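You operate a simulated robot arm through the tools that you are given. There is no shell and no other tool.

The job below is to be done with a simulated robot arm. You get a single attempt, and the scene is never put back.

Task
Grease the brass cock body's mouth, fit the steel plug and lock it.
Fine: use the stub brush and the grease pot, and put the brush back. Set down upright: stub brush. A coat counts when it lies all over at full strength: go over it till it gets no stronger.
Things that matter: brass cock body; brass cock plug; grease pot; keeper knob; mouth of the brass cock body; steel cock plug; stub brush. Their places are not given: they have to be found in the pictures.

The check looks at the end state, three seconds after you hand in, the way a careful person would. Anything else that was tipped, shoved, dropped, spilled or broken makes it a failure.

Robot
A 7-joint arm with a two-finger parallel gripper, fixed in place. Base frame: the origin is at the foot of the arm, x ahead of it, y to its left, z up. Units: mm, rad, N and s.
With the tool pointing down near the work surface it reaches from about 520 to 960 mm from the base axis. Its first joint turns from -2.897 to 2.897 rad. Payload 3.91 kg.
The TCP is the grasp point between the finger pads, 30 mm short of the fingertips. In the tool frame z runs along the fingers and y along their closing line. The gripper opens to 110 mm. The fingers are 20 mm wide and 10 mm thick; the gripper's body (48 by 112 mm) begins 55 mm behind the TCP.
Orientation is that of the tool frame in the base frame, as a unit quaternion [x, y, z, w]. With the fingers straight down and closing along the base's y, the tool's x points along the base's -x, its y along +y and its z along -z.

Tools
- The arm moves only by the tool drive_tool. Its argument "deltas" is a list of rows, each a list of 7 numbers: the shift along the base's x, y, z in cm, then the turn, a rotation vector about the base's x, y, z in rad, then the closure in counts, from 0 (fully open) to 255 (shut). In form: [[tx, ty, tz, ax, ay, az, jaw], ...]. A call has 1 to 20 rows; each row shifts and turns the commanded pose from where the row before left it. Rows are played at 5 a second. More than 50 mm and 0.15 rad between two rows, or a gripper value outside its range, and nothing of the call is played. Where a pose cannot be reached the arm comes as near as it can. A force on the tool above 90 N (or 10 N above the force at the start of the call, whichever is more), or a blocked arm, ends the call early, and 0.2 s more pass. The fingers move at their own pace (about 72 mm/s each) and stop on an object; they squeeze with about 36 N. The grip force told is the motor's: it shows also when the fingers shut on nothing. Time passes only in rows, and 0.2 s behind the last, so rows that do not move let the fingers close. It gives the time, the measured TCP pose, the force on the tool (base axes), the opening and the grip force at its end, in the units of the frame above (readings bear some noise), with the torque about the TCP (base axes, N m) and any sound that the robot's microphone picked up.
- Cameras (640 x 400 px; columns grow to the right, rows downward): "scene" is fixed at [400.7, -649.9, 1621.1]; the picture's right is [0.95, -0.31, 0.00], its down [-0.27, -0.85, -0.46] and it looks along [0.14, 0.44, -0.89] (base axes); focal length 372 px, centre (320, 200). "wrist" rides on the gripper at [72, 17, -103] in the tool frame; the picture's right is [-0.23, 0.97, 0.00], its down [-0.76, -0.18, -0.62] and it looks along [-0.61, -0.14, 0.78] (tool axes); focal length 222 px, centre (320, 200).
- grab_frame(camera): a new picture of that camera. No time passes.
- raise_lower(by): slides the trunk up (or, below 0, down) by that many mm; the arm rides with it, the base frame stays. It gives what a move gives, with no picture.
- pixel_to_xyz(camera, pixels): for up to 12 pixels [column, row] of the newest picture of that camera ("zoom" is the newest enlarged one), the place [x, y, z] in the base frame of the surface seen there, good to about 3 mm. No time passes.
- inspect(camera, box): a new picture of the part [left, top, right, bottom] of that camera's present view, enlarged. No time passes.
- close_job(): hands the job in; it is judged then, once.

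Leave the gripper open and the arm clear of the work at the hand-in unless told otherwise.

The tools are called by a JSON object that holds its "fn" and its "kwargs". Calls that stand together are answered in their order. drive_tool: Moves the arm, as the interface text tells. Its arguments: {"type":"object","properties":{"deltas":{"type":"array","items":{"type":"array","items":{"type":"number"}}}},"required":["deltas"]} The other tools are called the same way: raise_lower (by) slides the trunk up or down; grab_frame (camera) takes a picture; pixel_to_xyz (camera, pixels) gives the place of the surface under pixels of a picture; inspect (camera, box) takes an enlarged picture of a part of a camera's view; close_job () hands the job in.

At the start:

```text
t: 0.0
ee_pos: [356.9, -323.8, 1225.3]
tcp_rot: [0.0, 1.0, 0.0, 0.0]
wrist_force: [0.1, 0.3, 0.3]
wrist_torque: [0.01, -0.02, 0.0]
gripper_width: 110.0
grip_force: 0.0
trunk travel left (down, up): [-625.0, 57.0]
```

scene: 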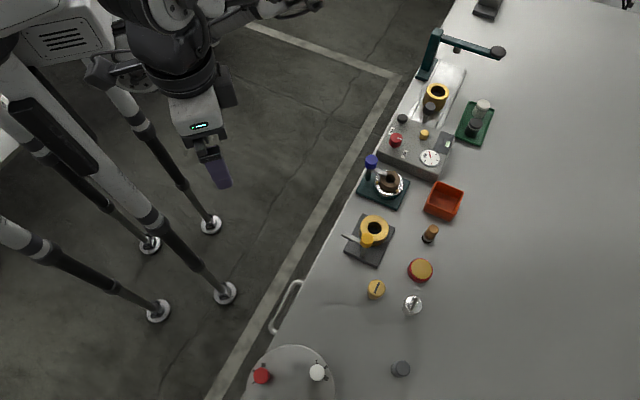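
wrist: 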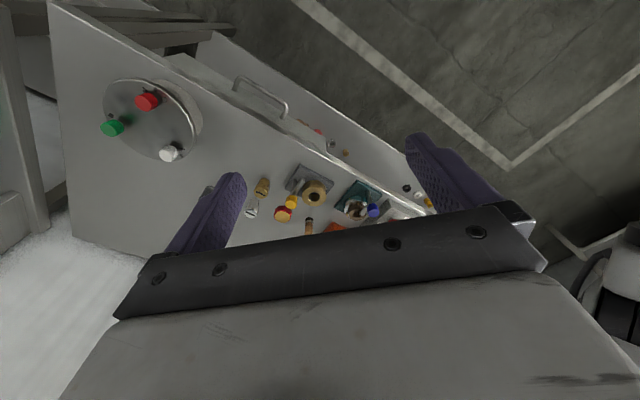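

I see a bench with several fixtures: a brass ring body near (373,230), a pot near (420,270), plugs near (376,288) and (413,304), and a brush-like item near (430,234). I'll enlarge those areas first to identify them.

{"fn": "inspect", "kwargs": {"camera": "scene", "box": [330, 200, 470, 320]}}

{"fn": "inspect", "kwargs": {"camera": "scene", "box": [340, 60, 520, 220]}}

{"fn": "inspect", "kwargs": {"camera": "scene", "box": [230, 280, 450, 400]}}

```text
3.33 times, centred on (400, 260) of scene
```

zoom: 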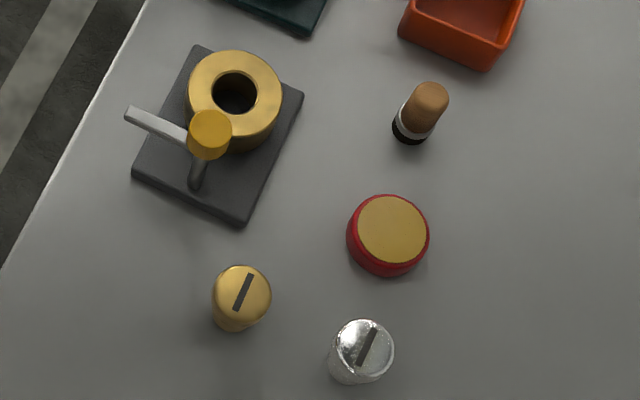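

```text
2.50 times, centred on (430, 140) of scene
```

zoom: 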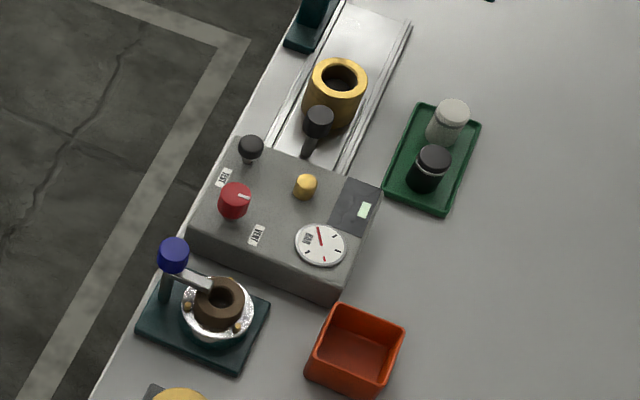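

```text
2.91 times, centred on (340, 340) of scene
```

zoom: 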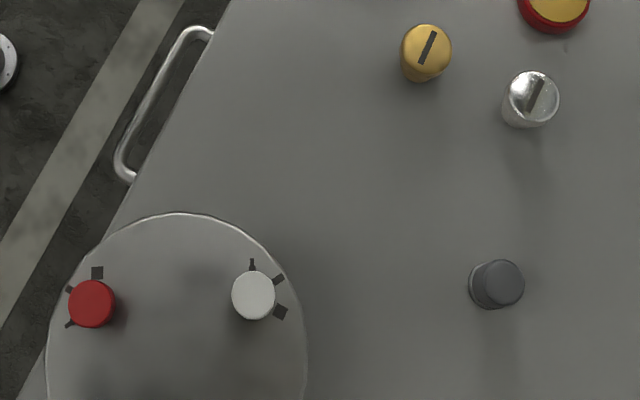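

The working set is around (400,260): the body on a dark plate with a yellow knob and a grey keeper arm, the brass plug, the steel plug, the red pot and the stub brush. I'll enlarge that area again and measure points in it.

{"fn": "inspect", "kwargs": {"camera": "scene", "box": [330, 200, 470, 320]}}

{"fn": "pixel_to_xyz", "kwargs": {"camera": "zoom", "pixels": [[235, 92], [200, 90], [270, 95], [235, 60], [209, 135], [140, 120], [430, 95], [410, 135], [390, 230], [243, 290], [365, 345], [380, 130]]}}

{"fn": "pixel_to_xyz", "kwargs": {"camera": "zoom", "pixels": [[200, 180], [200, 50], [300, 95], [135, 172], [243, 222], [390, 198], [388, 262], [352, 228], [425, 232], [350, 210], [250, 345], [345, 382]]}}

```text
3.33 times, centred on (400, 260) of scene
```

zoom: 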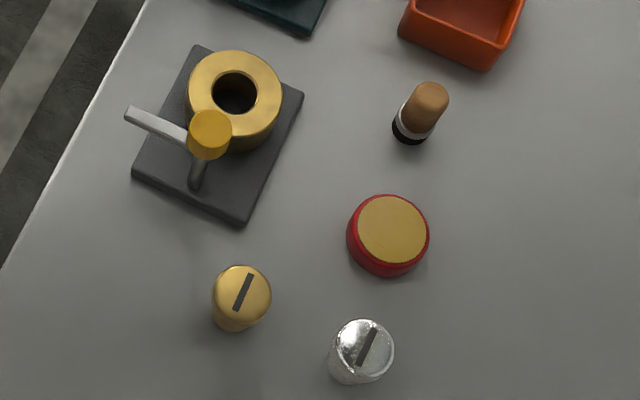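

```text
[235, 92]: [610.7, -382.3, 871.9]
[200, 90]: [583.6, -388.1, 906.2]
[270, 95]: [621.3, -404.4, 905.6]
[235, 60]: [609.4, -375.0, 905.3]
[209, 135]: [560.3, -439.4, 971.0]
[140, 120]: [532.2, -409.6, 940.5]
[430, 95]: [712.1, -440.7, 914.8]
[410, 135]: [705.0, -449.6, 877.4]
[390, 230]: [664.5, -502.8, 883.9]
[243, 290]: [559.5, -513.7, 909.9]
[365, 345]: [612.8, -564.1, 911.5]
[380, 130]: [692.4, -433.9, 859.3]
```

```text
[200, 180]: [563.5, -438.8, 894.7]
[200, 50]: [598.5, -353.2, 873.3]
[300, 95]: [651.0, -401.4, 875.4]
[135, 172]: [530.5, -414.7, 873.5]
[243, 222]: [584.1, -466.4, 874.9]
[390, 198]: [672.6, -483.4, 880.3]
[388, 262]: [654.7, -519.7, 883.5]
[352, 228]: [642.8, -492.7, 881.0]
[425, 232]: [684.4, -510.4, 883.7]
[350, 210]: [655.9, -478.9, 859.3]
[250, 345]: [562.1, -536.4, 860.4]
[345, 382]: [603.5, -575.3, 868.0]
```

The table top is at about z=860 and the plate top at 874. The body's top is at 906, the knob top at 971 and the keeper arm at about 940. I'll move the arm at its present height to over the near edge of the working set, so the wrist camera can look at it.

{"fn": "drive_tool", "kwargs": {"deltas": [[4, -2.5, 0, 0, 0, 0, 0], [4, -2.5, 0, 0, 0, 0, 0], [4, -2.5, 0, 0, 0, 0, 0], [0, 0, 0, 0, 0, 0, 0]]}}

{"fn": "grab_frame", "kwargs": {"camera": "wrist"}}

```text
t: 1.0
ee_pos: [476.6, -398.0, 1229.4]
tcp_rot: [0.001, 1.0, -0.001, 0.0]
wrist_force: [-0.6, 0.9, -0.9]
wrist_torque: [-0.02, 0.02, -0.02]
gripper_width: 109.9
grip_force: 0.0
trunk travel left (down, up): [-625.0, 57.0]
```

```text
taken
```

wrist: 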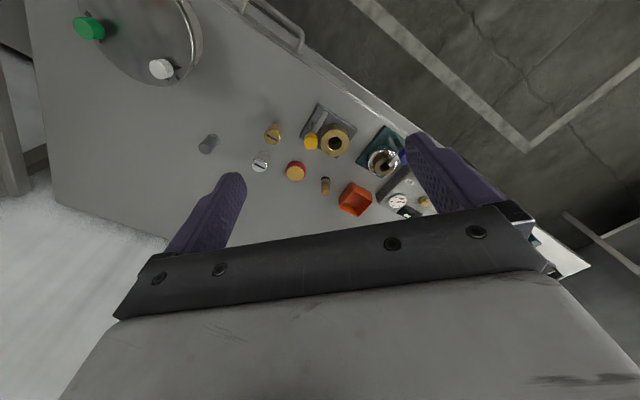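

The wrist view shows the working set from above. I'll go closer, to about (600,-410,1100), for a sharper look at the body, keeper and plugs.

{"fn": "drive_tool", "kwargs": {"deltas": [[3.1, -0.3, -3.2, 0, 0, 0, 0], [3.1, -0.3, -3.2, 0, 0, 0, 0], [3.1, -0.3, -3.2, 0, 0, 0, 0], [3.1, -0.3, -3.2, 0, 0, 0, 0], [0, 0, 0, 0, 0, 0, 0]]}}

{"fn": "grab_frame", "kwargs": {"camera": "wrist"}}

{"fn": "inspect", "kwargs": {"camera": "wrist", "box": [200, 0, 440, 150]}}

```text
t: 2.2
ee_pos: [600.9, -408.2, 1101.4]
tcp_rot: [0.0, 1.0, -0.001, 0.0]
wrist_force: [0.3, -0.4, 0.5]
wrist_torque: [0.02, 0.0, -0.01]
gripper_width: 109.8
grip_force: 0.1
trunk travel left (down, up): [-625.0, 57.0]
```

```text
taken
```

wrist: 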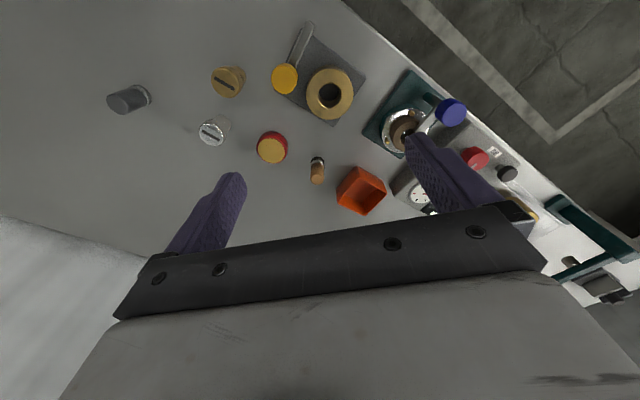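

```text
2.67 times, centred on (320, 75) of wrist
```

zoom: 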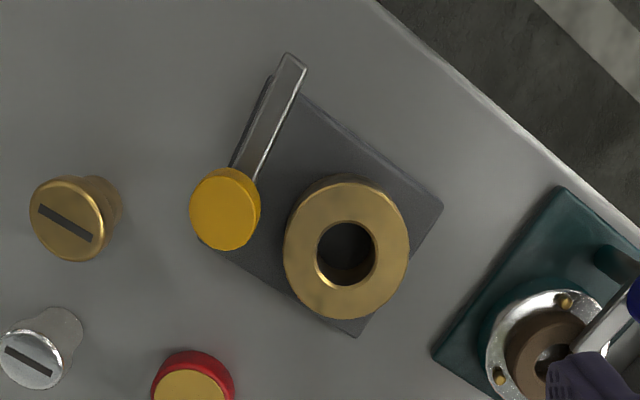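

From above I see the body's ring with its bore at (347,252) in the enlargement, the knob at (225,208) and the keeper bar pointing up to (295,60). I'll measure rim and bore points.

{"fn": "pixel_to_xyz", "kwargs": {"camera": "zoom", "pixels": [[347, 183], [347, 315], [287, 250], [406, 250], [347, 223], [347, 282], [318, 252], [375, 252], [325, 268], [345, 270], [225, 208], [293, 62]]}}

{"fn": "pixel_to_xyz", "kwargs": {"camera": "zoom", "pixels": [[270, 120], [255, 115], [280, 118], [192, 210], [259, 210], [225, 170], [225, 247], [66, 222], [30, 363], [440, 208], [360, 332], [300, 200]]}}

```text
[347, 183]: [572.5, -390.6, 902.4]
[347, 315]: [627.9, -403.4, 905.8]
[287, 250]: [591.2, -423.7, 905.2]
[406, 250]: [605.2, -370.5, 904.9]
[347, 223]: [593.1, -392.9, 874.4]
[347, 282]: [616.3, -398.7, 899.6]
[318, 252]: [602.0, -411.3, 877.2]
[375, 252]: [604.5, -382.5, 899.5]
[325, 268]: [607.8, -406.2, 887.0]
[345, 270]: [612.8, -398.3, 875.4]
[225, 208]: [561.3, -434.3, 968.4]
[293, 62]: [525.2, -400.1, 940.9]
```

```text
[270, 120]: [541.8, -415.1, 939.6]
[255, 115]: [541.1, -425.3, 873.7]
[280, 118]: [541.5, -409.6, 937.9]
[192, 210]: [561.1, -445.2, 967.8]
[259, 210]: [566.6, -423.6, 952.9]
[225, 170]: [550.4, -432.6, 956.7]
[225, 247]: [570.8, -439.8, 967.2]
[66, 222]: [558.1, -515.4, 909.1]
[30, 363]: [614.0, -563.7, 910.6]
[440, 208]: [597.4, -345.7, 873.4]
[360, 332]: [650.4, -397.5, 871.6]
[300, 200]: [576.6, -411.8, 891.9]
```

The body's centre is about (600,-397), with outer radius about 27, bore radius about 13 and top at 905. The keeper post is about (562,-437), so the bar has to swing about 90° clockwise seen from above. Next I'll look closely at the brush, the pot and the plugs.

{"fn": "inspect", "kwargs": {"camera": "wrist", "box": [240, 115, 352, 190]}}

{"fn": "pixel_to_xyz", "kwargs": {"camera": "wrist", "pixels": [[317, 160], [317, 166], [317, 172], [318, 180], [311, 172], [323, 172], [271, 147], [258, 147], [286, 147], [271, 134], [271, 160], [275, 162]]}}

{"fn": "inspect", "kwargs": {"camera": "wrist", "box": [180, 50, 292, 160]}}

```text
5.33 times, centred on (296, 152) of wrist
```

zoom: 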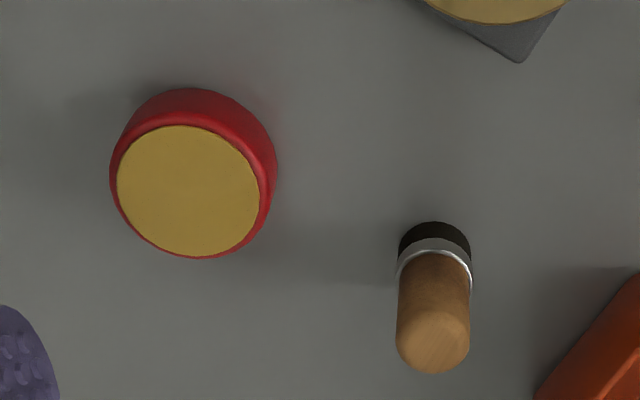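

```text
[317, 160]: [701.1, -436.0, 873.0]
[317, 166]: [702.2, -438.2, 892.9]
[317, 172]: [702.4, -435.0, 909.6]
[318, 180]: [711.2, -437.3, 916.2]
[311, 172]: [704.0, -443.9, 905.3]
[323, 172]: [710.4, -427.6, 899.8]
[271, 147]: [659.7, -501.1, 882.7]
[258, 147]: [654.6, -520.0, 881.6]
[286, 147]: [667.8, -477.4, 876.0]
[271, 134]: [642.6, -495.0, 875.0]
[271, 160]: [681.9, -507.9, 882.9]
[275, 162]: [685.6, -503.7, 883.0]
```

```text
3.64 times, centred on (236, 105) of wrist
```

zoom: 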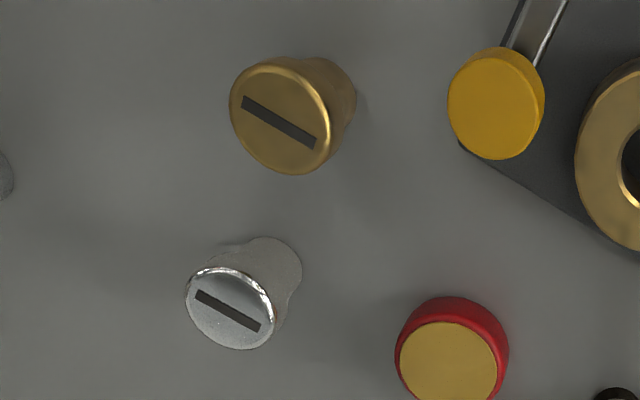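

The brush stands bristles-down and is about 16 mm thick and 55 mm tall. The pot is open, with yellow grease at z≈883 and its centre near (663,-501). I'll measure the brush more precisely in an enlargement.

{"fn": "inspect", "kwargs": {"camera": "wrist", "box": [297, 145, 337, 190]}}

{"fn": "inspect", "kwargs": {"camera": "scene", "box": [410, 210, 450, 250]}}

```text
8.89 times, centred on (317, 168) of wrist
```

zoom: 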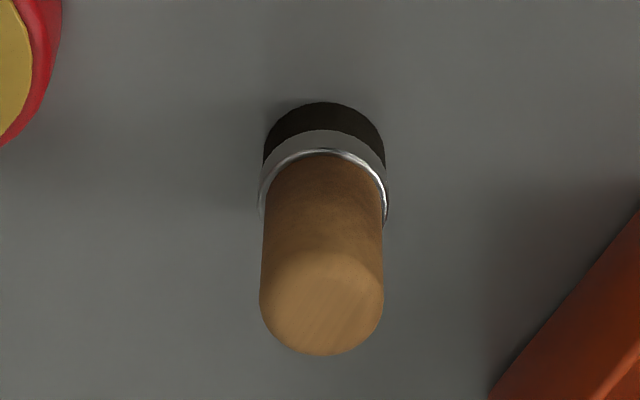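

```text
10.00 times, centred on (430, 230) of scene
```

zoom: 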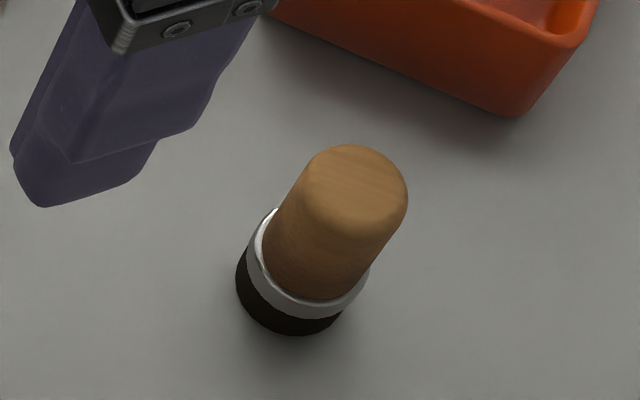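

The newest enlargement is the scene one: the handle top is at (355,185) and the bristle base at (295,310). I'll measure those points.

{"fn": "pixel_to_xyz", "kwargs": {"camera": "zoom", "pixels": [[355, 180], [320, 170], [390, 180], [355, 155], [350, 205], [265, 235], [310, 285], [360, 280], [290, 300], [300, 325], [242, 270], [320, 250]]}}

{"fn": "inspect", "kwargs": {"camera": "wrist", "box": [297, 145, 337, 190]}}

{"fn": "pixel_to_xyz", "kwargs": {"camera": "zoom", "pixels": [[322, 305], [275, 300], [370, 300], [322, 265], [322, 345], [322, 200], [322, 145], [322, 120], [265, 180], [380, 180], [322, 95]]}}

```text
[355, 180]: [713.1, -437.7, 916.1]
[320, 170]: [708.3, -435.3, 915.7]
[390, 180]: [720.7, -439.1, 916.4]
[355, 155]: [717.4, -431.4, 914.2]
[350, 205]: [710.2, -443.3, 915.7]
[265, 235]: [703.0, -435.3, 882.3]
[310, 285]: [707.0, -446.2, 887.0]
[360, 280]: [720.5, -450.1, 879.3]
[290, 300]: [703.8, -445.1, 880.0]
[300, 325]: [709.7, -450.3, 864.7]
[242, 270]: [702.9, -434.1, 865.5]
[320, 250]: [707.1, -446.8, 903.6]
```

```text
8.89 times, centred on (317, 168) of wrist
```

zoom: 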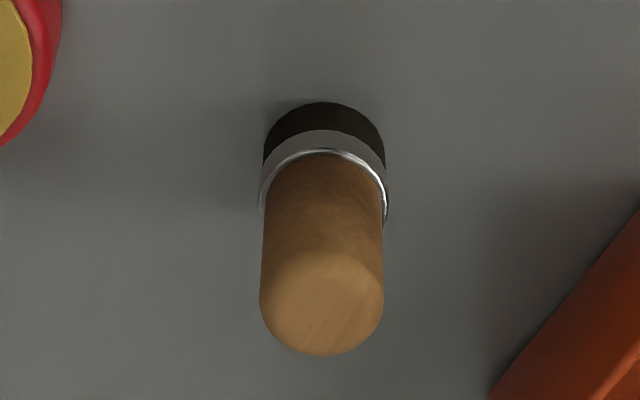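

```text
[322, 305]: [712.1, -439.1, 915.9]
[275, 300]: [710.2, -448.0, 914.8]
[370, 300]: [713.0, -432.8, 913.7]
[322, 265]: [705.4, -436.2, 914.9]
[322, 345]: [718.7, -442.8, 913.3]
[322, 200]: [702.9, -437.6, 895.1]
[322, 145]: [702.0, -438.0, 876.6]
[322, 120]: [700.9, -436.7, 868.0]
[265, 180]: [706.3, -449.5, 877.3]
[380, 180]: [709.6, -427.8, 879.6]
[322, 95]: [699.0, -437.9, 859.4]
```

The brush axis is near (712,-439), its handle top is at 916, and it is about 20 mm thick. Before going in I'll check how close the orange tray is, and get precise points on the steel plug.

{"fn": "pixel_to_xyz", "kwargs": {"camera": "wrist", "pixels": [[338, 195], [352, 213], [384, 192], [360, 170], [336, 203], [345, 185]]}}

{"fn": "inspect", "kwargs": {"camera": "scene", "box": [390, 285, 430, 325]}}

{"fn": "pixel_to_xyz", "kwargs": {"camera": "zoom", "pixels": [[320, 200], [360, 150], [300, 160], [340, 180], [380, 200], [300, 270], [300, 320], [260, 200], [420, 180], [340, 130], [335, 230]]}}

```text
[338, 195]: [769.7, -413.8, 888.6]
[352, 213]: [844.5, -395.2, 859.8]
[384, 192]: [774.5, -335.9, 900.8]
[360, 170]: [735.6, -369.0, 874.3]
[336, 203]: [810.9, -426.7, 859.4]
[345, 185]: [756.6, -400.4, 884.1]
```

```text
10.00 times, centred on (410, 305) of scene
```

zoom: 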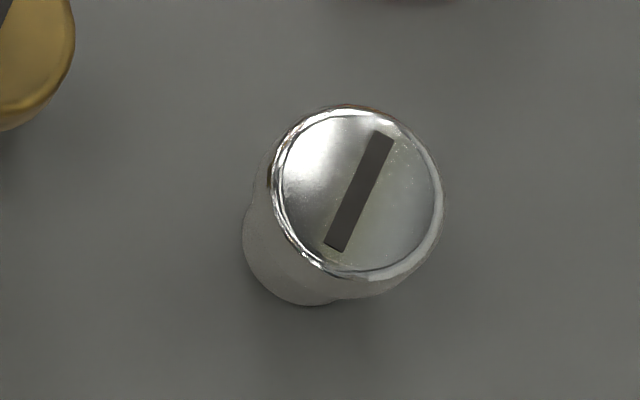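

```text
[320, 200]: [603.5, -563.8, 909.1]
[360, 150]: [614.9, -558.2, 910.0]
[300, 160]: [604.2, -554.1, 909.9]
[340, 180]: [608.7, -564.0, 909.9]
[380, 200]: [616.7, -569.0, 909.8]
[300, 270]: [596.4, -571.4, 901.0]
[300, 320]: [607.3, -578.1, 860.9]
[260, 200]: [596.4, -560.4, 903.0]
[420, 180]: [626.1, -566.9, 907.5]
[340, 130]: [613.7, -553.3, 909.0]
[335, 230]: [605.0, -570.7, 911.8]
```

The tray edge is about 60 mm from the brush, so there is room. The steel plug's head is about 33 mm across at (612,-563), with its top at 910. I'll turn the tool by +0.82 rad, so the closing line lies crosswise to the keeper post when I work at the body, and move over the brush at a safe height.

{"fn": "drive_tool", "kwargs": {"deltas": [[1.85, -0.51, -1.5, 0, 0, 0.1367, 0], [1.85, -0.51, -1.5, 0, 0, 0.1367, 0], [1.85, -0.51, -1.5, 0, 0, 0.1367, 0], [1.85, -0.51, -1.5, 0, 0, 0.1367, 0], [1.85, -0.51, -1.5, 0, 0, 0.1367, 0], [1.85, -0.51, -1.5, 0, 0, 0.1367, 0], [0, 0, 0, 0, 0, 0, 120], [0, 0, 0, 0, 0, 0, 120]]}}

{"fn": "grab_frame", "kwargs": {"camera": "wrist"}}

{"fn": "grab_frame", "kwargs": {"camera": "scene"}}

```text
t: 4.0
ee_pos: [712.1, -441.4, 1008.9]
tcp_rot: [-0.399, 0.917, 0.001, 0.001]
wrist_force: [-0.4, 0.2, -0.1]
wrist_torque: [0.04, 0.01, -0.02]
gripper_width: 57.9
grip_force: 0.0
trunk travel left (down, up): [-625.0, 57.0]
```

```text
taken
```

wrist: 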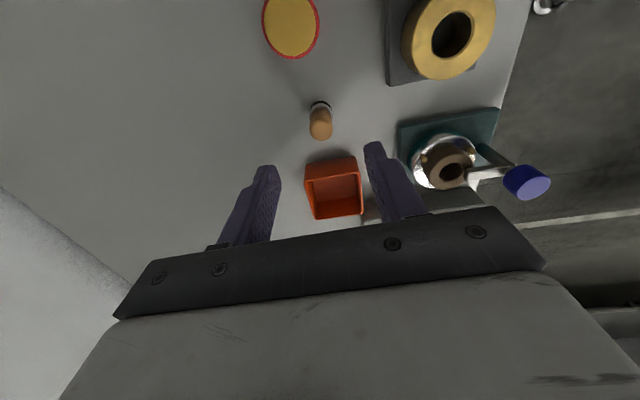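

```text
taken
```

scene: 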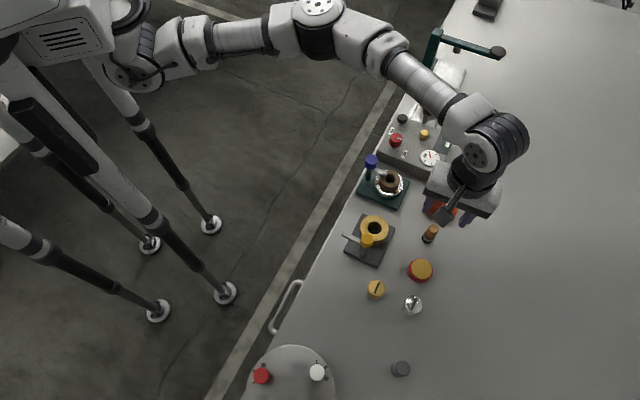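

The opening follows the closure counts linearly (120 gives 58 mm). The brush is at (320,122) in the wrist view. I'll refine its position from here before going down.

{"fn": "inspect", "kwargs": {"camera": "wrist", "box": [290, 90, 350, 150]}}

{"fn": "pixel_to_xyz", "kwargs": {"camera": "wrist", "pixels": [[320, 129], [312, 128], [330, 128], [320, 120], [320, 136], [320, 112], [320, 104]]}}

```text
6.67 times, centred on (320, 120) of wrist
```

zoom: 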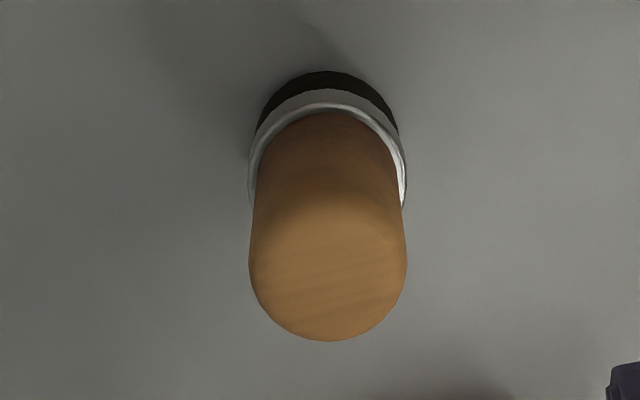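

```text
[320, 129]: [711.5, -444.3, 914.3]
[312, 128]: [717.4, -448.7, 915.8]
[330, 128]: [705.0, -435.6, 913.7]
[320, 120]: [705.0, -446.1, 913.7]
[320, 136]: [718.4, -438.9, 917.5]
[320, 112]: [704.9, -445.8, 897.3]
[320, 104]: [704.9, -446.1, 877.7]
```

The projection puts the brush axis at (712.6,-438.8). I'll go down so the TCP is at about z=920, which grips the upper handle with the fingertips at 890, and check the pose before closing.

{"fn": "drive_tool", "kwargs": {"deltas": [[0.05, 0.26, -2.0, 0, 0, 0, 120], [0, 0, -3.5, 0, 0, 0, 120], [0, 0, -3.3, 0, 0, 0, 120], [0, 0, 0, 0, 0, 0, 120], [0, 0, 0, 0, 0, 0, 120]]}}

{"fn": "grab_frame", "kwargs": {"camera": "wrist"}}

{"fn": "inspect", "kwargs": {"camera": "scene", "box": [390, 190, 470, 250]}}

```text
t: 5.2
ee_pos: [710.7, -439.1, 921.1]
tcp_rot: [-0.399, 0.917, 0.0, 0.0]
wrist_force: [0.4, 0.1, 0.4]
wrist_torque: [0.01, 0.02, -0.01]
gripper_width: 58.1
grip_force: 0.1
trunk travel left (down, up): [-625.0, 57.0]
```

```text
taken
```

wrist: 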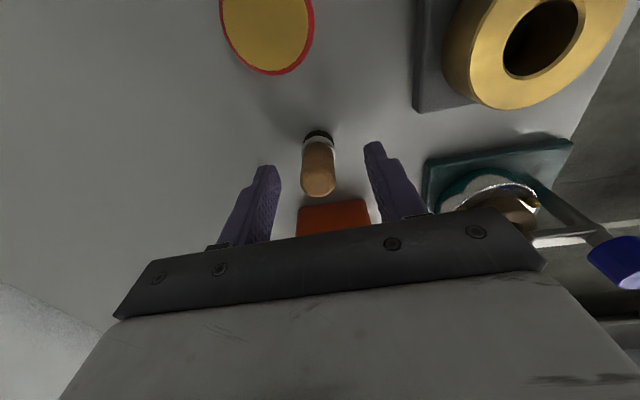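

```text
6.67 times, centred on (430, 220) of scene
```

zoom: 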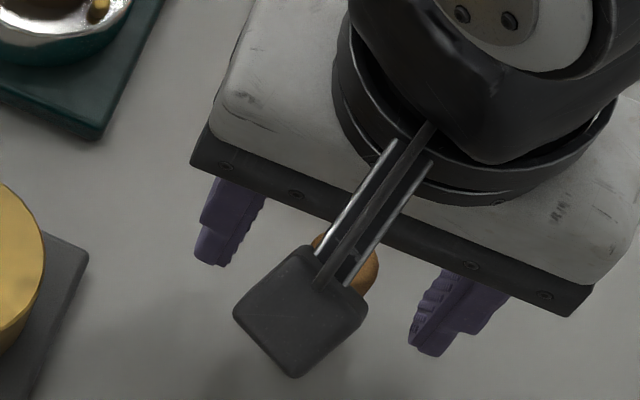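

The brush top sits at the projected grasp point, (318,183) against an expected (320,184), midway between the fingers. I'll close on it and then lift slightly.

{"fn": "drive_tool", "kwargs": {"deltas": [[0, 0, 0, 0, 0, 0, 255], [0, 0, 0, 0, 0, 0, 255], [0, 0, 0, 0, 0, 0, 255], [0, 0, 0, 0, 0, 0, 255]]}}

{"fn": "grab_frame", "kwargs": {"camera": "wrist"}}

```text
t: 6.2
ee_pos: [710.6, -438.1, 920.9]
tcp_rot: [-0.399, 0.917, 0.001, 0.0]
wrist_force: [0.8, 0.1, 0.1]
wrist_torque: [0.0, -0.02, 0.01]
gripper_width: 19.9
grip_force: 36.3
trunk travel left (down, up): [-625.0, 57.0]
```

```text
taken
```

wrist: 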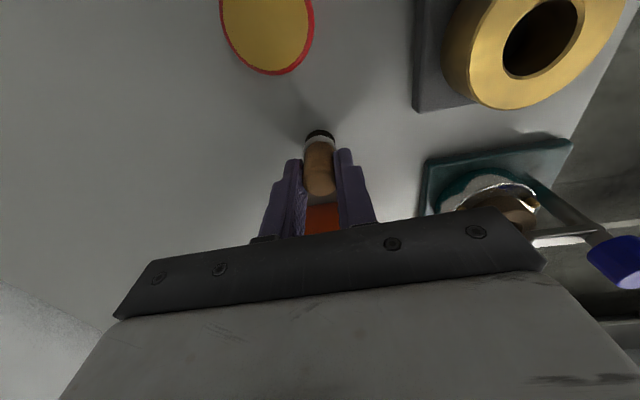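

The fingers stopped at 19.9 mm with 36 N, so the brush is held, with its bottom about 61 mm below the TCP. I'll lift it 80 mm and look at the pot from there.

{"fn": "drive_tool", "kwargs": {"deltas": [[0, 0, 2, 0, 0, 0, 255], [0, 0, 3, 0, 0, 0, 255], [0, 0, 3, 0, 0, 0, 255], [0, 0, 0, 0, 0, 0, 255]]}}

{"fn": "grab_frame", "kwargs": {"camera": "wrist"}}

{"fn": "inspect", "kwargs": {"camera": "wrist", "box": [230, 0, 350, 75]}}

{"fn": "pixel_to_xyz", "kwargs": {"camera": "zoom", "pixels": [[320, 150], [200, 150], [450, 150], [320, 50], [320, 290], [180, 150], [470, 150], [320, 305]]}}

```text
t: 7.2
ee_pos: [711.8, -439.3, 1002.1]
tcp_rot: [-0.398, 0.917, 0.0, 0.0]
wrist_force: [-0.3, 0.0, -0.2]
wrist_torque: [-0.02, 0.0, 0.01]
gripper_width: 19.7
grip_force: 35.6
trunk travel left (down, up): [-625.0, 57.0]
```

```text
taken
```

wrist: 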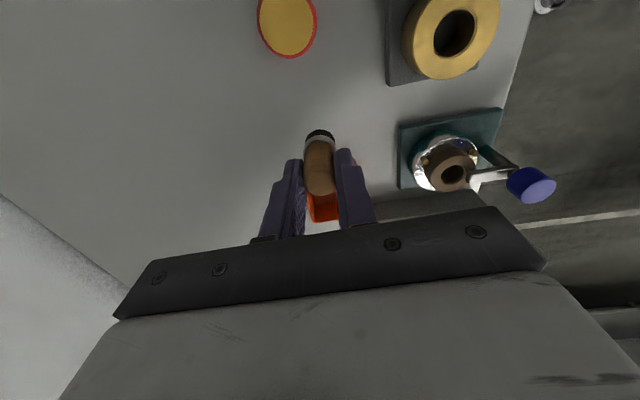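

```text
5.33 times, centred on (290, 38) of wrist
```

zoom: 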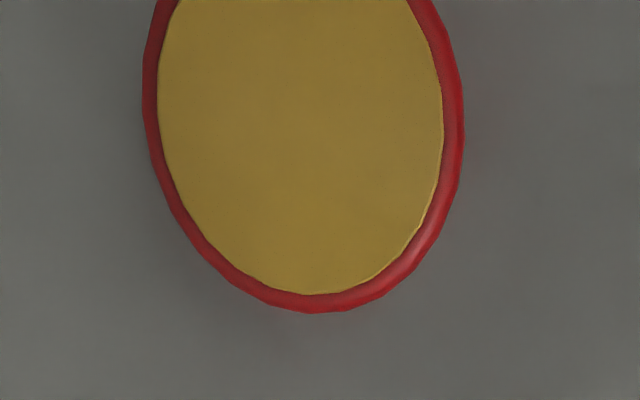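

```text
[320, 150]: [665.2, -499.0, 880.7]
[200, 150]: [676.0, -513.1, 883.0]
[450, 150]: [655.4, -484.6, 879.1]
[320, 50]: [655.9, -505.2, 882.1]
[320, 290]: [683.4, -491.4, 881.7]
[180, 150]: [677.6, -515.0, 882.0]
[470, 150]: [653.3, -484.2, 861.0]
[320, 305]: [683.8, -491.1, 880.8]
```

The pot's grease disc is centred near (664.5,-502), surface z≈882, radius about 18. I'll carry the brush over it, lower it about 6 mm into the grease and watch the force.

{"fn": "drive_tool", "kwargs": {"deltas": [[-2.36, -3.13, 0, 0, 0, 0, 255], [-2.36, -3.13, 0, 0, 0, 0, 255], [0, 0, -2.5, 0, 0, 0, 255], [0, 0, -2.5, 0, 0, 0, 255], [0, 0, -0.6, 0, 0, 0, 255], [0, 0, -0.5, 0, 0, 0, 255], [0, 0, 0, 0, 0, 0, 255]]}}

{"fn": "grab_frame", "kwargs": {"camera": "wrist"}}

{"fn": "inspect", "kwargs": {"camera": "scene", "box": [380, 230, 460, 290]}}

```text
t: 8.8
ee_pos: [665.9, -502.1, 943.1]
tcp_rot: [-0.399, 0.917, -0.003, 0.002]
wrist_force: [6.3, -4.7, 21.7]
wrist_torque: [-0.26, -0.43, -0.03]
gripper_width: 19.5
grip_force: 36.2
trunk travel left (down, up): [-625.0, 57.0]
```

```text
taken
```

wrist: 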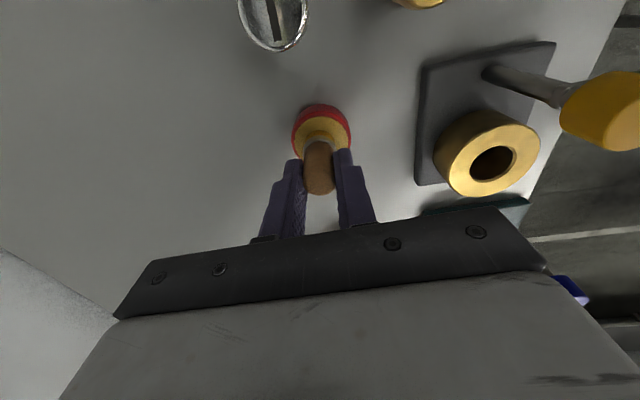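

```text
6.67 times, centred on (420, 260) of scene
```

zoom: 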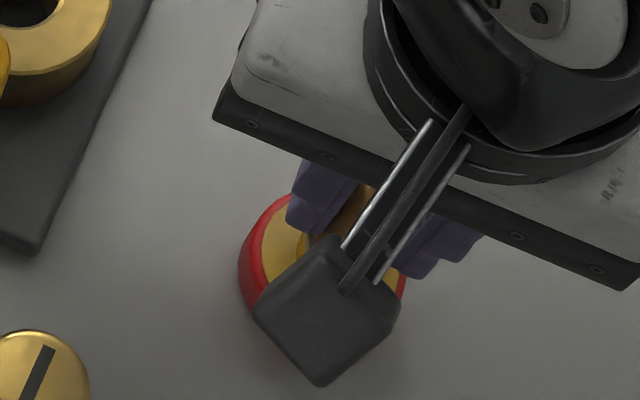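

The brush met a firm surface at about z=882, with 22 N up, so the grease surface carries load. I'll ease off to light contact, dwell with a small side stroke to load the brush, then lift and check the bristles.

{"fn": "drive_tool", "kwargs": {"deltas": [[0, 0, 0.12, 0, 0, 0, 255], [0.3, 0, 0, 0, 0, 0, 255], [-0.3, 0.3, 0, 0, 0, 0, 255], [-0.3, -0.3, 0, 0, 0, 0, 255], [0.3, -0.3, 0, 0, 0, 0, 255], [0, 0.3, 0, 0, 0, 0, 255], [0, 0, 0, 0, 0, 0, 255]]}}

{"fn": "drive_tool", "kwargs": {"deltas": [[0, 0, 2, 0, 0, 0, 255], [0, 0, 3, 0, 0, 0, 255], [0, 0, 2, 0, 0, 0, 255], [0, 0, 0, 0, 0, 0, 255]]}}

{"fn": "inspect", "kwargs": {"camera": "wrist", "box": [270, 90, 370, 200]}}

{"fn": "inspect", "kwargs": {"camera": "scene", "box": [380, 220, 460, 290]}}

```text
t: 10.4
ee_pos: [663.3, -501.5, 943.6]
tcp_rot: [-0.398, 0.917, -0.003, -0.001]
wrist_force: [2.0, -6.8, 21.1]
wrist_torque: [-0.6, -0.35, 0.0]
gripper_width: 17.5
grip_force: 36.4
trunk travel left (down, up): [-625.0, 57.0]
```

```text
t: 11.4
ee_pos: [665.5, -500.9, 1011.7]
tcp_rot: [-0.399, 0.917, -0.001, 0.0]
wrist_force: [-0.2, -0.3, -0.8]
wrist_torque: [0.01, 0.01, -0.04]
gripper_width: 19.5
grip_force: 35.8
trunk travel left (down, up): [-625.0, 57.0]
```

```text
3.64 times, centred on (320, 145) of wrist
```

zoom: 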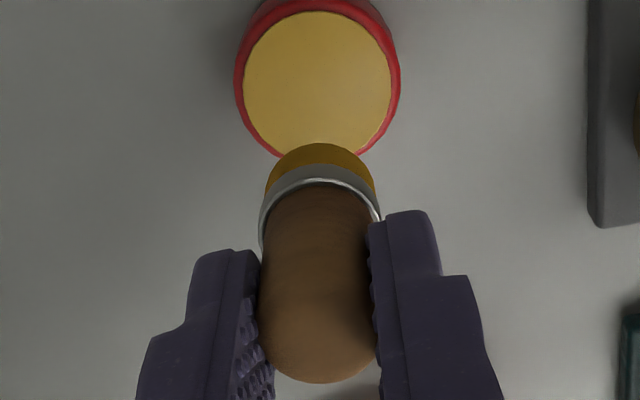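

```text
5.71 times, centred on (420, 255) of scene
```

zoom: 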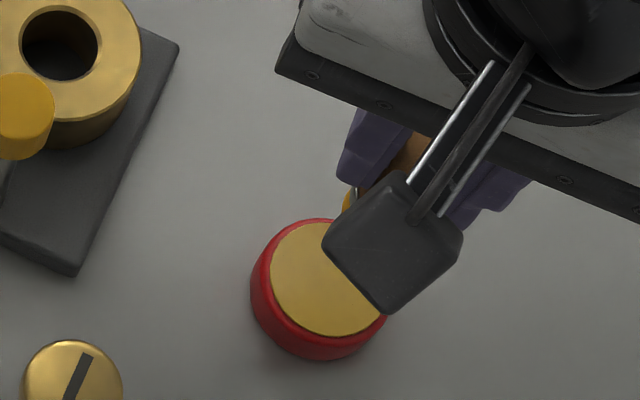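

The bristles have turned amber, so the brush is loaded, and it hasn't shifted in the grip. Now I'll look closely at the body's mouth from here.

{"fn": "grab_frame", "kwargs": {"camera": "wrist"}}

{"fn": "inspect", "kwargs": {"camera": "scene", "box": [340, 205, 400, 265]}}

```text
taken
```

wrist: 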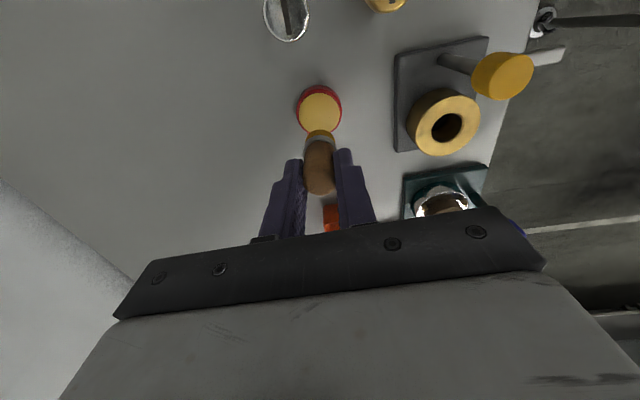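

```text
6.67 times, centred on (370, 235) of scene
```

zoom: 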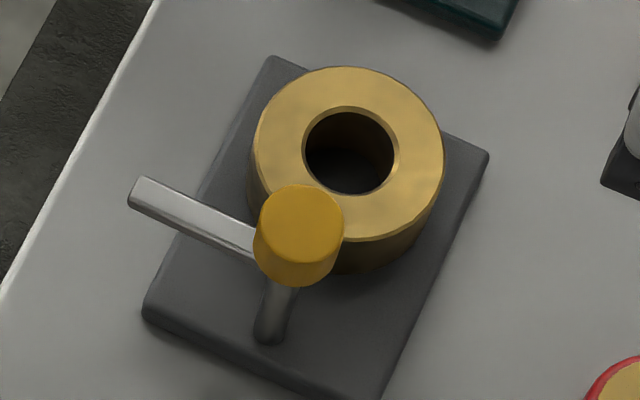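

The mouth is the bore opening with the ring face around it. I'll hover the brush over the estimated centre (600,-397), well above it, and measure the alignment at close range.

{"fn": "drive_tool", "kwargs": {"deltas": [[-1.65, 2.6, 0, 0, 0, 0, 255], [-1.65, 2.6, 0, 0, 0, 0, 255], [-1.65, 2.6, 0, 0, 0, 0, 255], [-1.6, 2.6, 0, 0, 0, 0, 255], [0, 0, 0, 0, 0, 0, 255], [0, 0, 0, 0, 0, 0, 255]]}}

{"fn": "grab_frame", "kwargs": {"camera": "wrist"}}

{"fn": "inspect", "kwargs": {"camera": "wrist", "box": [240, 60, 400, 200]}}

{"fn": "inspect", "kwargs": {"camera": "scene", "box": [330, 190, 430, 260]}}

```text
t: 12.8
ee_pos: [599.6, -397.5, 1008.4]
tcp_rot: [-0.399, 0.917, 0.0, 0.0]
wrist_force: [0.2, 0.4, -0.4]
wrist_torque: [0.01, 0.04, 0.01]
gripper_width: 19.6
grip_force: 36.3
trunk travel left (down, up): [-625.0, 57.0]
```

```text
taken
```

wrist: 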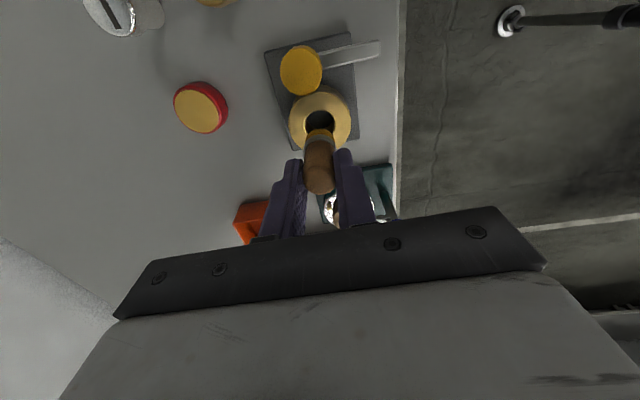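

```text
2.86 times, centred on (320, 130) of wrist
```

zoom: 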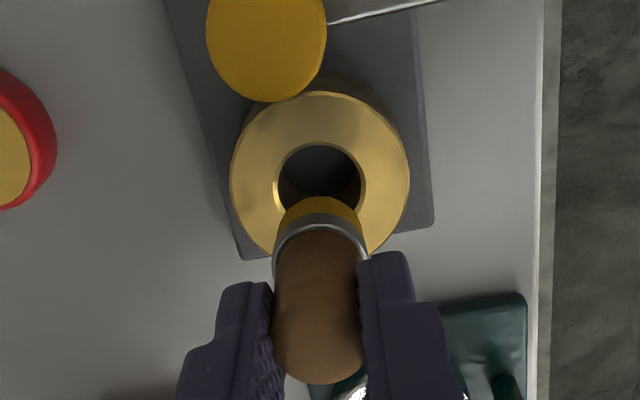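

```text
5.71 times, centred on (380, 225) of scene
```

zoom: 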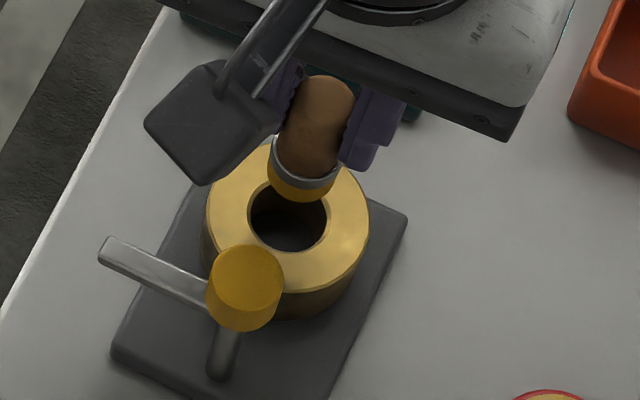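

The body's centre coincides with the TCP at (599.6,-397.5) to within about 1 mm. I'll shift the brush 19 mm away from the keeper post, onto the ring face, and lower it to light contact at TCP z≈965.5.

{"fn": "drive_tool", "kwargs": {"deltas": [[1.27, 1.41, -2.0, 0, 0, 0, 255], [0, 0, -1.6, 0, 0, 0, 255], [0, 0, -0.4, 0, 0, 0, 255], [0, 0, -0.25, 0, 0, 0, 255], [0, 0, 0, 0, 0, 0, 255]]}}

{"fn": "inspect", "kwargs": {"camera": "wrist", "box": [240, 60, 400, 200]}}

```text
t: 14.0
ee_pos: [611.0, -382.9, 970.2]
tcp_rot: [-0.397, 0.918, -0.003, 0.001]
wrist_force: [-0.2, 0.4, 33.1]
wrist_torque: [0.07, -0.04, -0.02]
gripper_width: 20.0
grip_force: 36.4
trunk travel left (down, up): [-625.0, 57.0]
```

```text
2.86 times, centred on (320, 130) of wrist
```

zoom: 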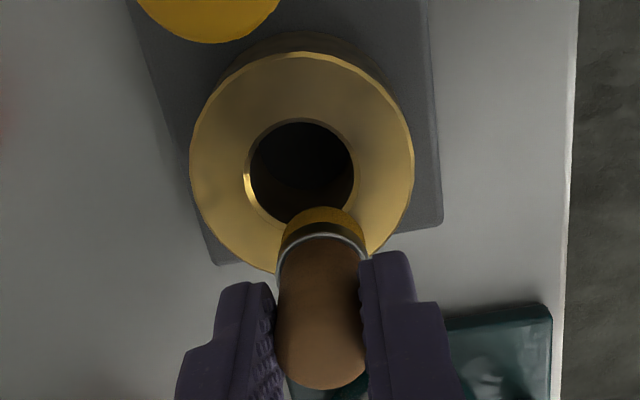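

Contact is at TCP z=970 with 33 N, a little heavy. I'll ease 3 mm in the command and run one full circle of radius 19 around the ring.

{"fn": "drive_tool", "kwargs": {"deltas": [[-0.498, 0.324, 0.3, 0, 0, 0, 255], [-0.574, 0.154, 0, 0, 0, 0, 255], [-0.593, -0.031, 0, 0, 0, 0, 255], [-0.555, -0.213, 0, 0, 0, 0, 255], [-0.462, -0.374, 0, 0, 0, 0, 255], [-0.324, -0.498, 0, 0, 0, 0, 255], [-0.154, -0.574, 0, 0, 0, 0, 255], [0.031, -0.593, 0, 0, 0, 0, 255], [0.213, -0.555, 0, 0, 0, 0, 255], [0.374, -0.462, 0, 0, 0, 0, 255], [0.498, -0.324, 0, 0, 0, 0, 255], [0.574, -0.154, 0, 0, 0, 0, 255], [0.593, 0.031, 0, 0, 0, 0, 255], [0.555, 0.213, 0, 0, 0, 0, 255], [0.462, 0.374, 0, 0, 0, 0, 255], [0.324, 0.498, 0, 0, 0, 0, 255], [0.154, 0.574, 0, 0, 0, 0, 255], [-0.031, 0.593, 0, 0, 0, 0, 255], [-0.213, 0.555, 0, 0, 0, 0, 255], [-0.374, 0.462, 0, 0, 0, 0, 255]]}}

{"fn": "inspect", "kwargs": {"camera": "wrist", "box": [240, 60, 400, 200]}}

{"fn": "inspect", "kwargs": {"camera": "scene", "box": [340, 200, 410, 255]}}

```text
t: 18.2
ee_pos: [611.5, -382.8, 970.2]
tcp_rot: [-0.399, 0.917, 0.0, 0.001]
wrist_force: [-0.1, -0.1, -0.9]
wrist_torque: [0.01, 0.01, 0.01]
gripper_width: 19.7
grip_force: 36.2
trunk travel left (down, up): [-625.0, 57.0]
```

```text
2.86 times, centred on (320, 130) of wrist
```

zoom: 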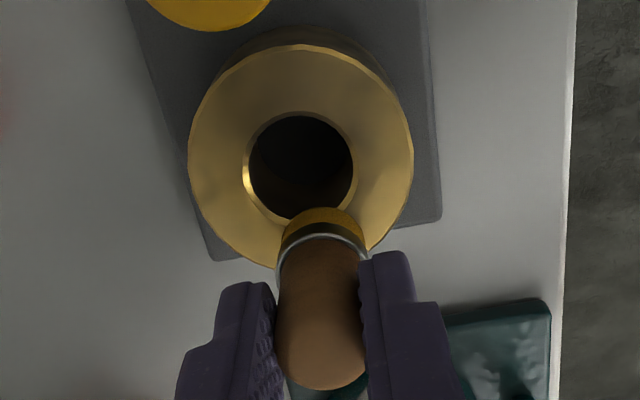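

```text
7.27 times, centred on (375, 228) of scene
```

zoom: 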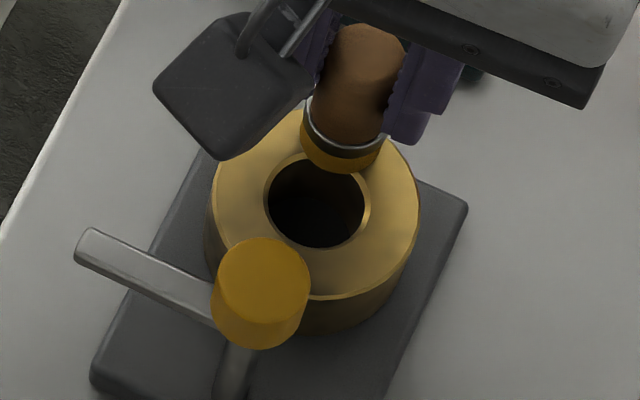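

That circle ran without contact (force about 0), and no coat shows on the ring. I'll lower by 1.7 mm and check that contact is light but firm.

{"fn": "drive_tool", "kwargs": {"deltas": [[0, 0, -0.17, 0, 0, 0, 255], [0, 0, 0, 0, 0, 0, 255]]}}

```text
t: 18.8
ee_pos: [611.0, -382.6, 969.5]
tcp_rot: [-0.398, 0.917, 0.0, 0.001]
wrist_force: [1.6, 3.7, 7.6]
wrist_torque: [0.14, -0.08, 0.01]
gripper_width: 19.7
grip_force: 35.6
trunk travel left (down, up): [-625.0, 57.0]
```

Contact is now about 8 N. I'll run the circle again at this height, slightly deeper.

{"fn": "drive_tool", "kwargs": {"deltas": [[-0.498, 0.324, -0.04, 0, 0, 0, 255], [-0.574, 0.154, 0, 0, 0, 0, 255], [-0.593, -0.031, 0, 0, 0, 0, 255], [-0.555, -0.213, 0, 0, 0, 0, 255], [-0.462, -0.374, 0, 0, 0, 0, 255], [-0.324, -0.498, 0, 0, 0, 0, 255], [-0.154, -0.574, 0, 0, 0, 0, 255], [0.031, -0.593, 0, 0, 0, 0, 255], [0.213, -0.555, 0, 0, 0, 0, 255], [0.374, -0.462, 0, 0, 0, 0, 255]]}}

{"fn": "inspect", "kwargs": {"camera": "wrist", "box": [240, 60, 400, 200]}}

{"fn": "inspect", "kwargs": {"camera": "scene", "box": [340, 200, 410, 255]}}

```text
t: 21.0
ee_pos: [585.1, -410.6, 969.6]
tcp_rot: [-0.398, 0.917, -0.001, -0.001]
wrist_force: [-4.6, 2.9, 12.7]
wrist_torque: [0.06, 0.32, -0.01]
gripper_width: 20.3
grip_force: 35.4
trunk travel left (down, up): [-625.0, 57.0]
```

```text
2.86 times, centred on (320, 130) of wrist
```

zoom: 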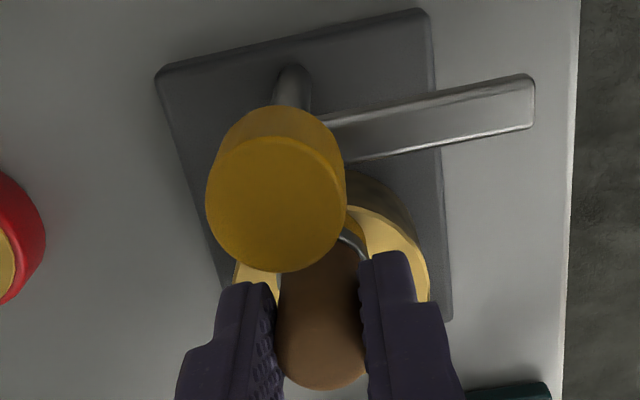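

```text
7.27 times, centred on (375, 228) of scene
```

zoom: 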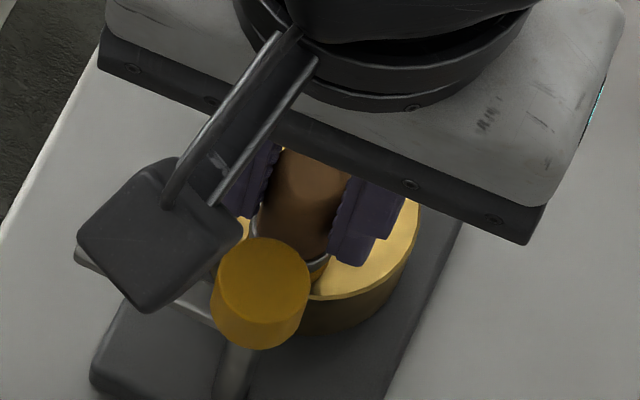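

Contact held at about 13 N through the half circle, and the fingers stayed clear of the knob. I'll complete the second half.

{"fn": "drive_tool", "kwargs": {"deltas": [[0.498, -0.324, 0, 0, 0, 0, 255], [0.574, -0.154, 0, 0, 0, 0, 255], [0.593, 0.031, 0, 0, 0, 0, 255], [0.555, 0.213, 0, 0, 0, 0, 255], [0.462, 0.374, 0, 0, 0, 0, 255], [0.324, 0.498, 0, 0, 0, 0, 255], [0.154, 0.574, 0, 0, 0, 0, 255], [-0.031, 0.593, 0, 0, 0, 0, 255], [-0.213, 0.555, 0, 0, 0, 0, 255], [-0.374, 0.462, 0, 0, 0, 0, 255]]}}

{"fn": "inspect", "kwargs": {"camera": "wrist", "box": [240, 60, 400, 200]}}

{"fn": "inspect", "kwargs": {"camera": "scene", "box": [340, 200, 410, 255]}}

```text
t: 23.2
ee_pos: [611.1, -382.0, 969.3]
tcp_rot: [-0.4, 0.917, -0.002, 0.001]
wrist_force: [2.8, -3.3, 13.9]
wrist_torque: [-0.22, -0.16, 0.01]
gripper_width: 19.9
grip_force: 36.2
trunk travel left (down, up): [-625.0, 57.0]
```

```text
2.86 times, centred on (320, 130) of wrist
```

zoom: 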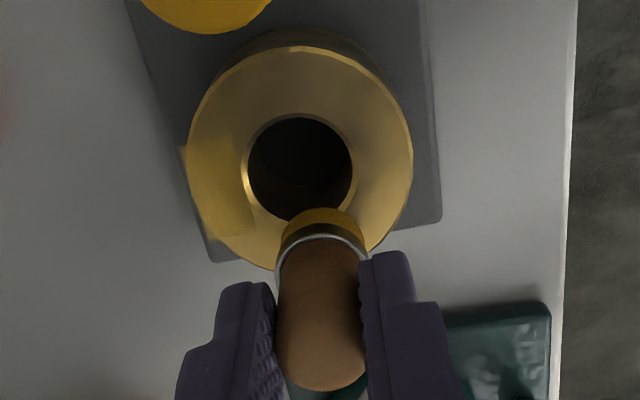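

```text
7.27 times, centred on (375, 228) of scene
```

zoom: 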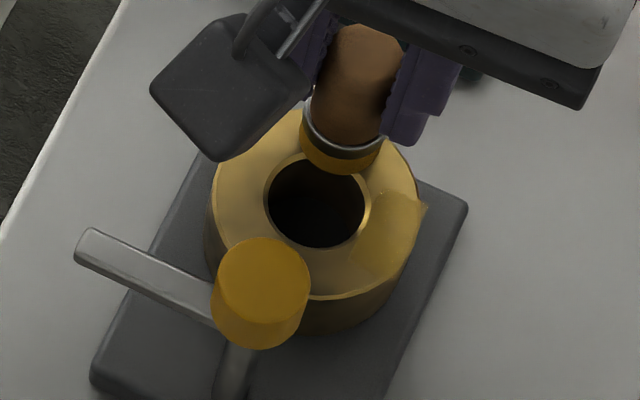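

A coat patch now shows on the ring's side away from the keeper bar: wrist enlargement around (215,190), scene enlargement around (390,225). I'll measure where it lies, to learn how the coat is laid.

{"fn": "pixel_to_xyz", "kwargs": {"camera": "zoom", "pixels": [[385, 192], [425, 205], [405, 255], [350, 265], [385, 225], [372, 180], [410, 175], [300, 270], [230, 190]]}}

{"fn": "inspect", "kwargs": {"camera": "scene", "box": [360, 205, 405, 245]}}

{"fn": "inspect", "kwargs": {"camera": "wrist", "box": [270, 65, 360, 150]}}

```text
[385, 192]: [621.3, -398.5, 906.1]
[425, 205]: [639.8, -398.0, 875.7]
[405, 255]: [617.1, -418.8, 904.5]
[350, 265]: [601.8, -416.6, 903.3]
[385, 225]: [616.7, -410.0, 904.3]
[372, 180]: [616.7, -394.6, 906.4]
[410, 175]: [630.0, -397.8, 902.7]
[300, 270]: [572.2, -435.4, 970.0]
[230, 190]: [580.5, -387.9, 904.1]
```

```text
10.00 times, centred on (382, 225) of scene
```

zoom: 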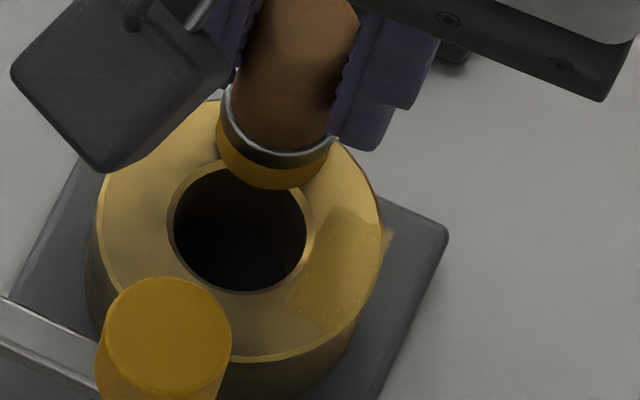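

```text
4.71 times, centred on (315, 108) of wrist
```

zoom: 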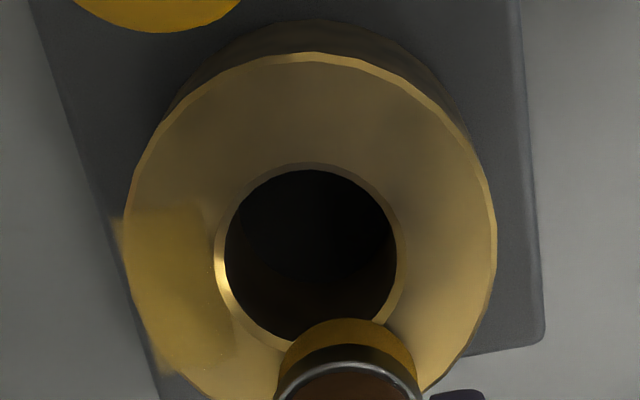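

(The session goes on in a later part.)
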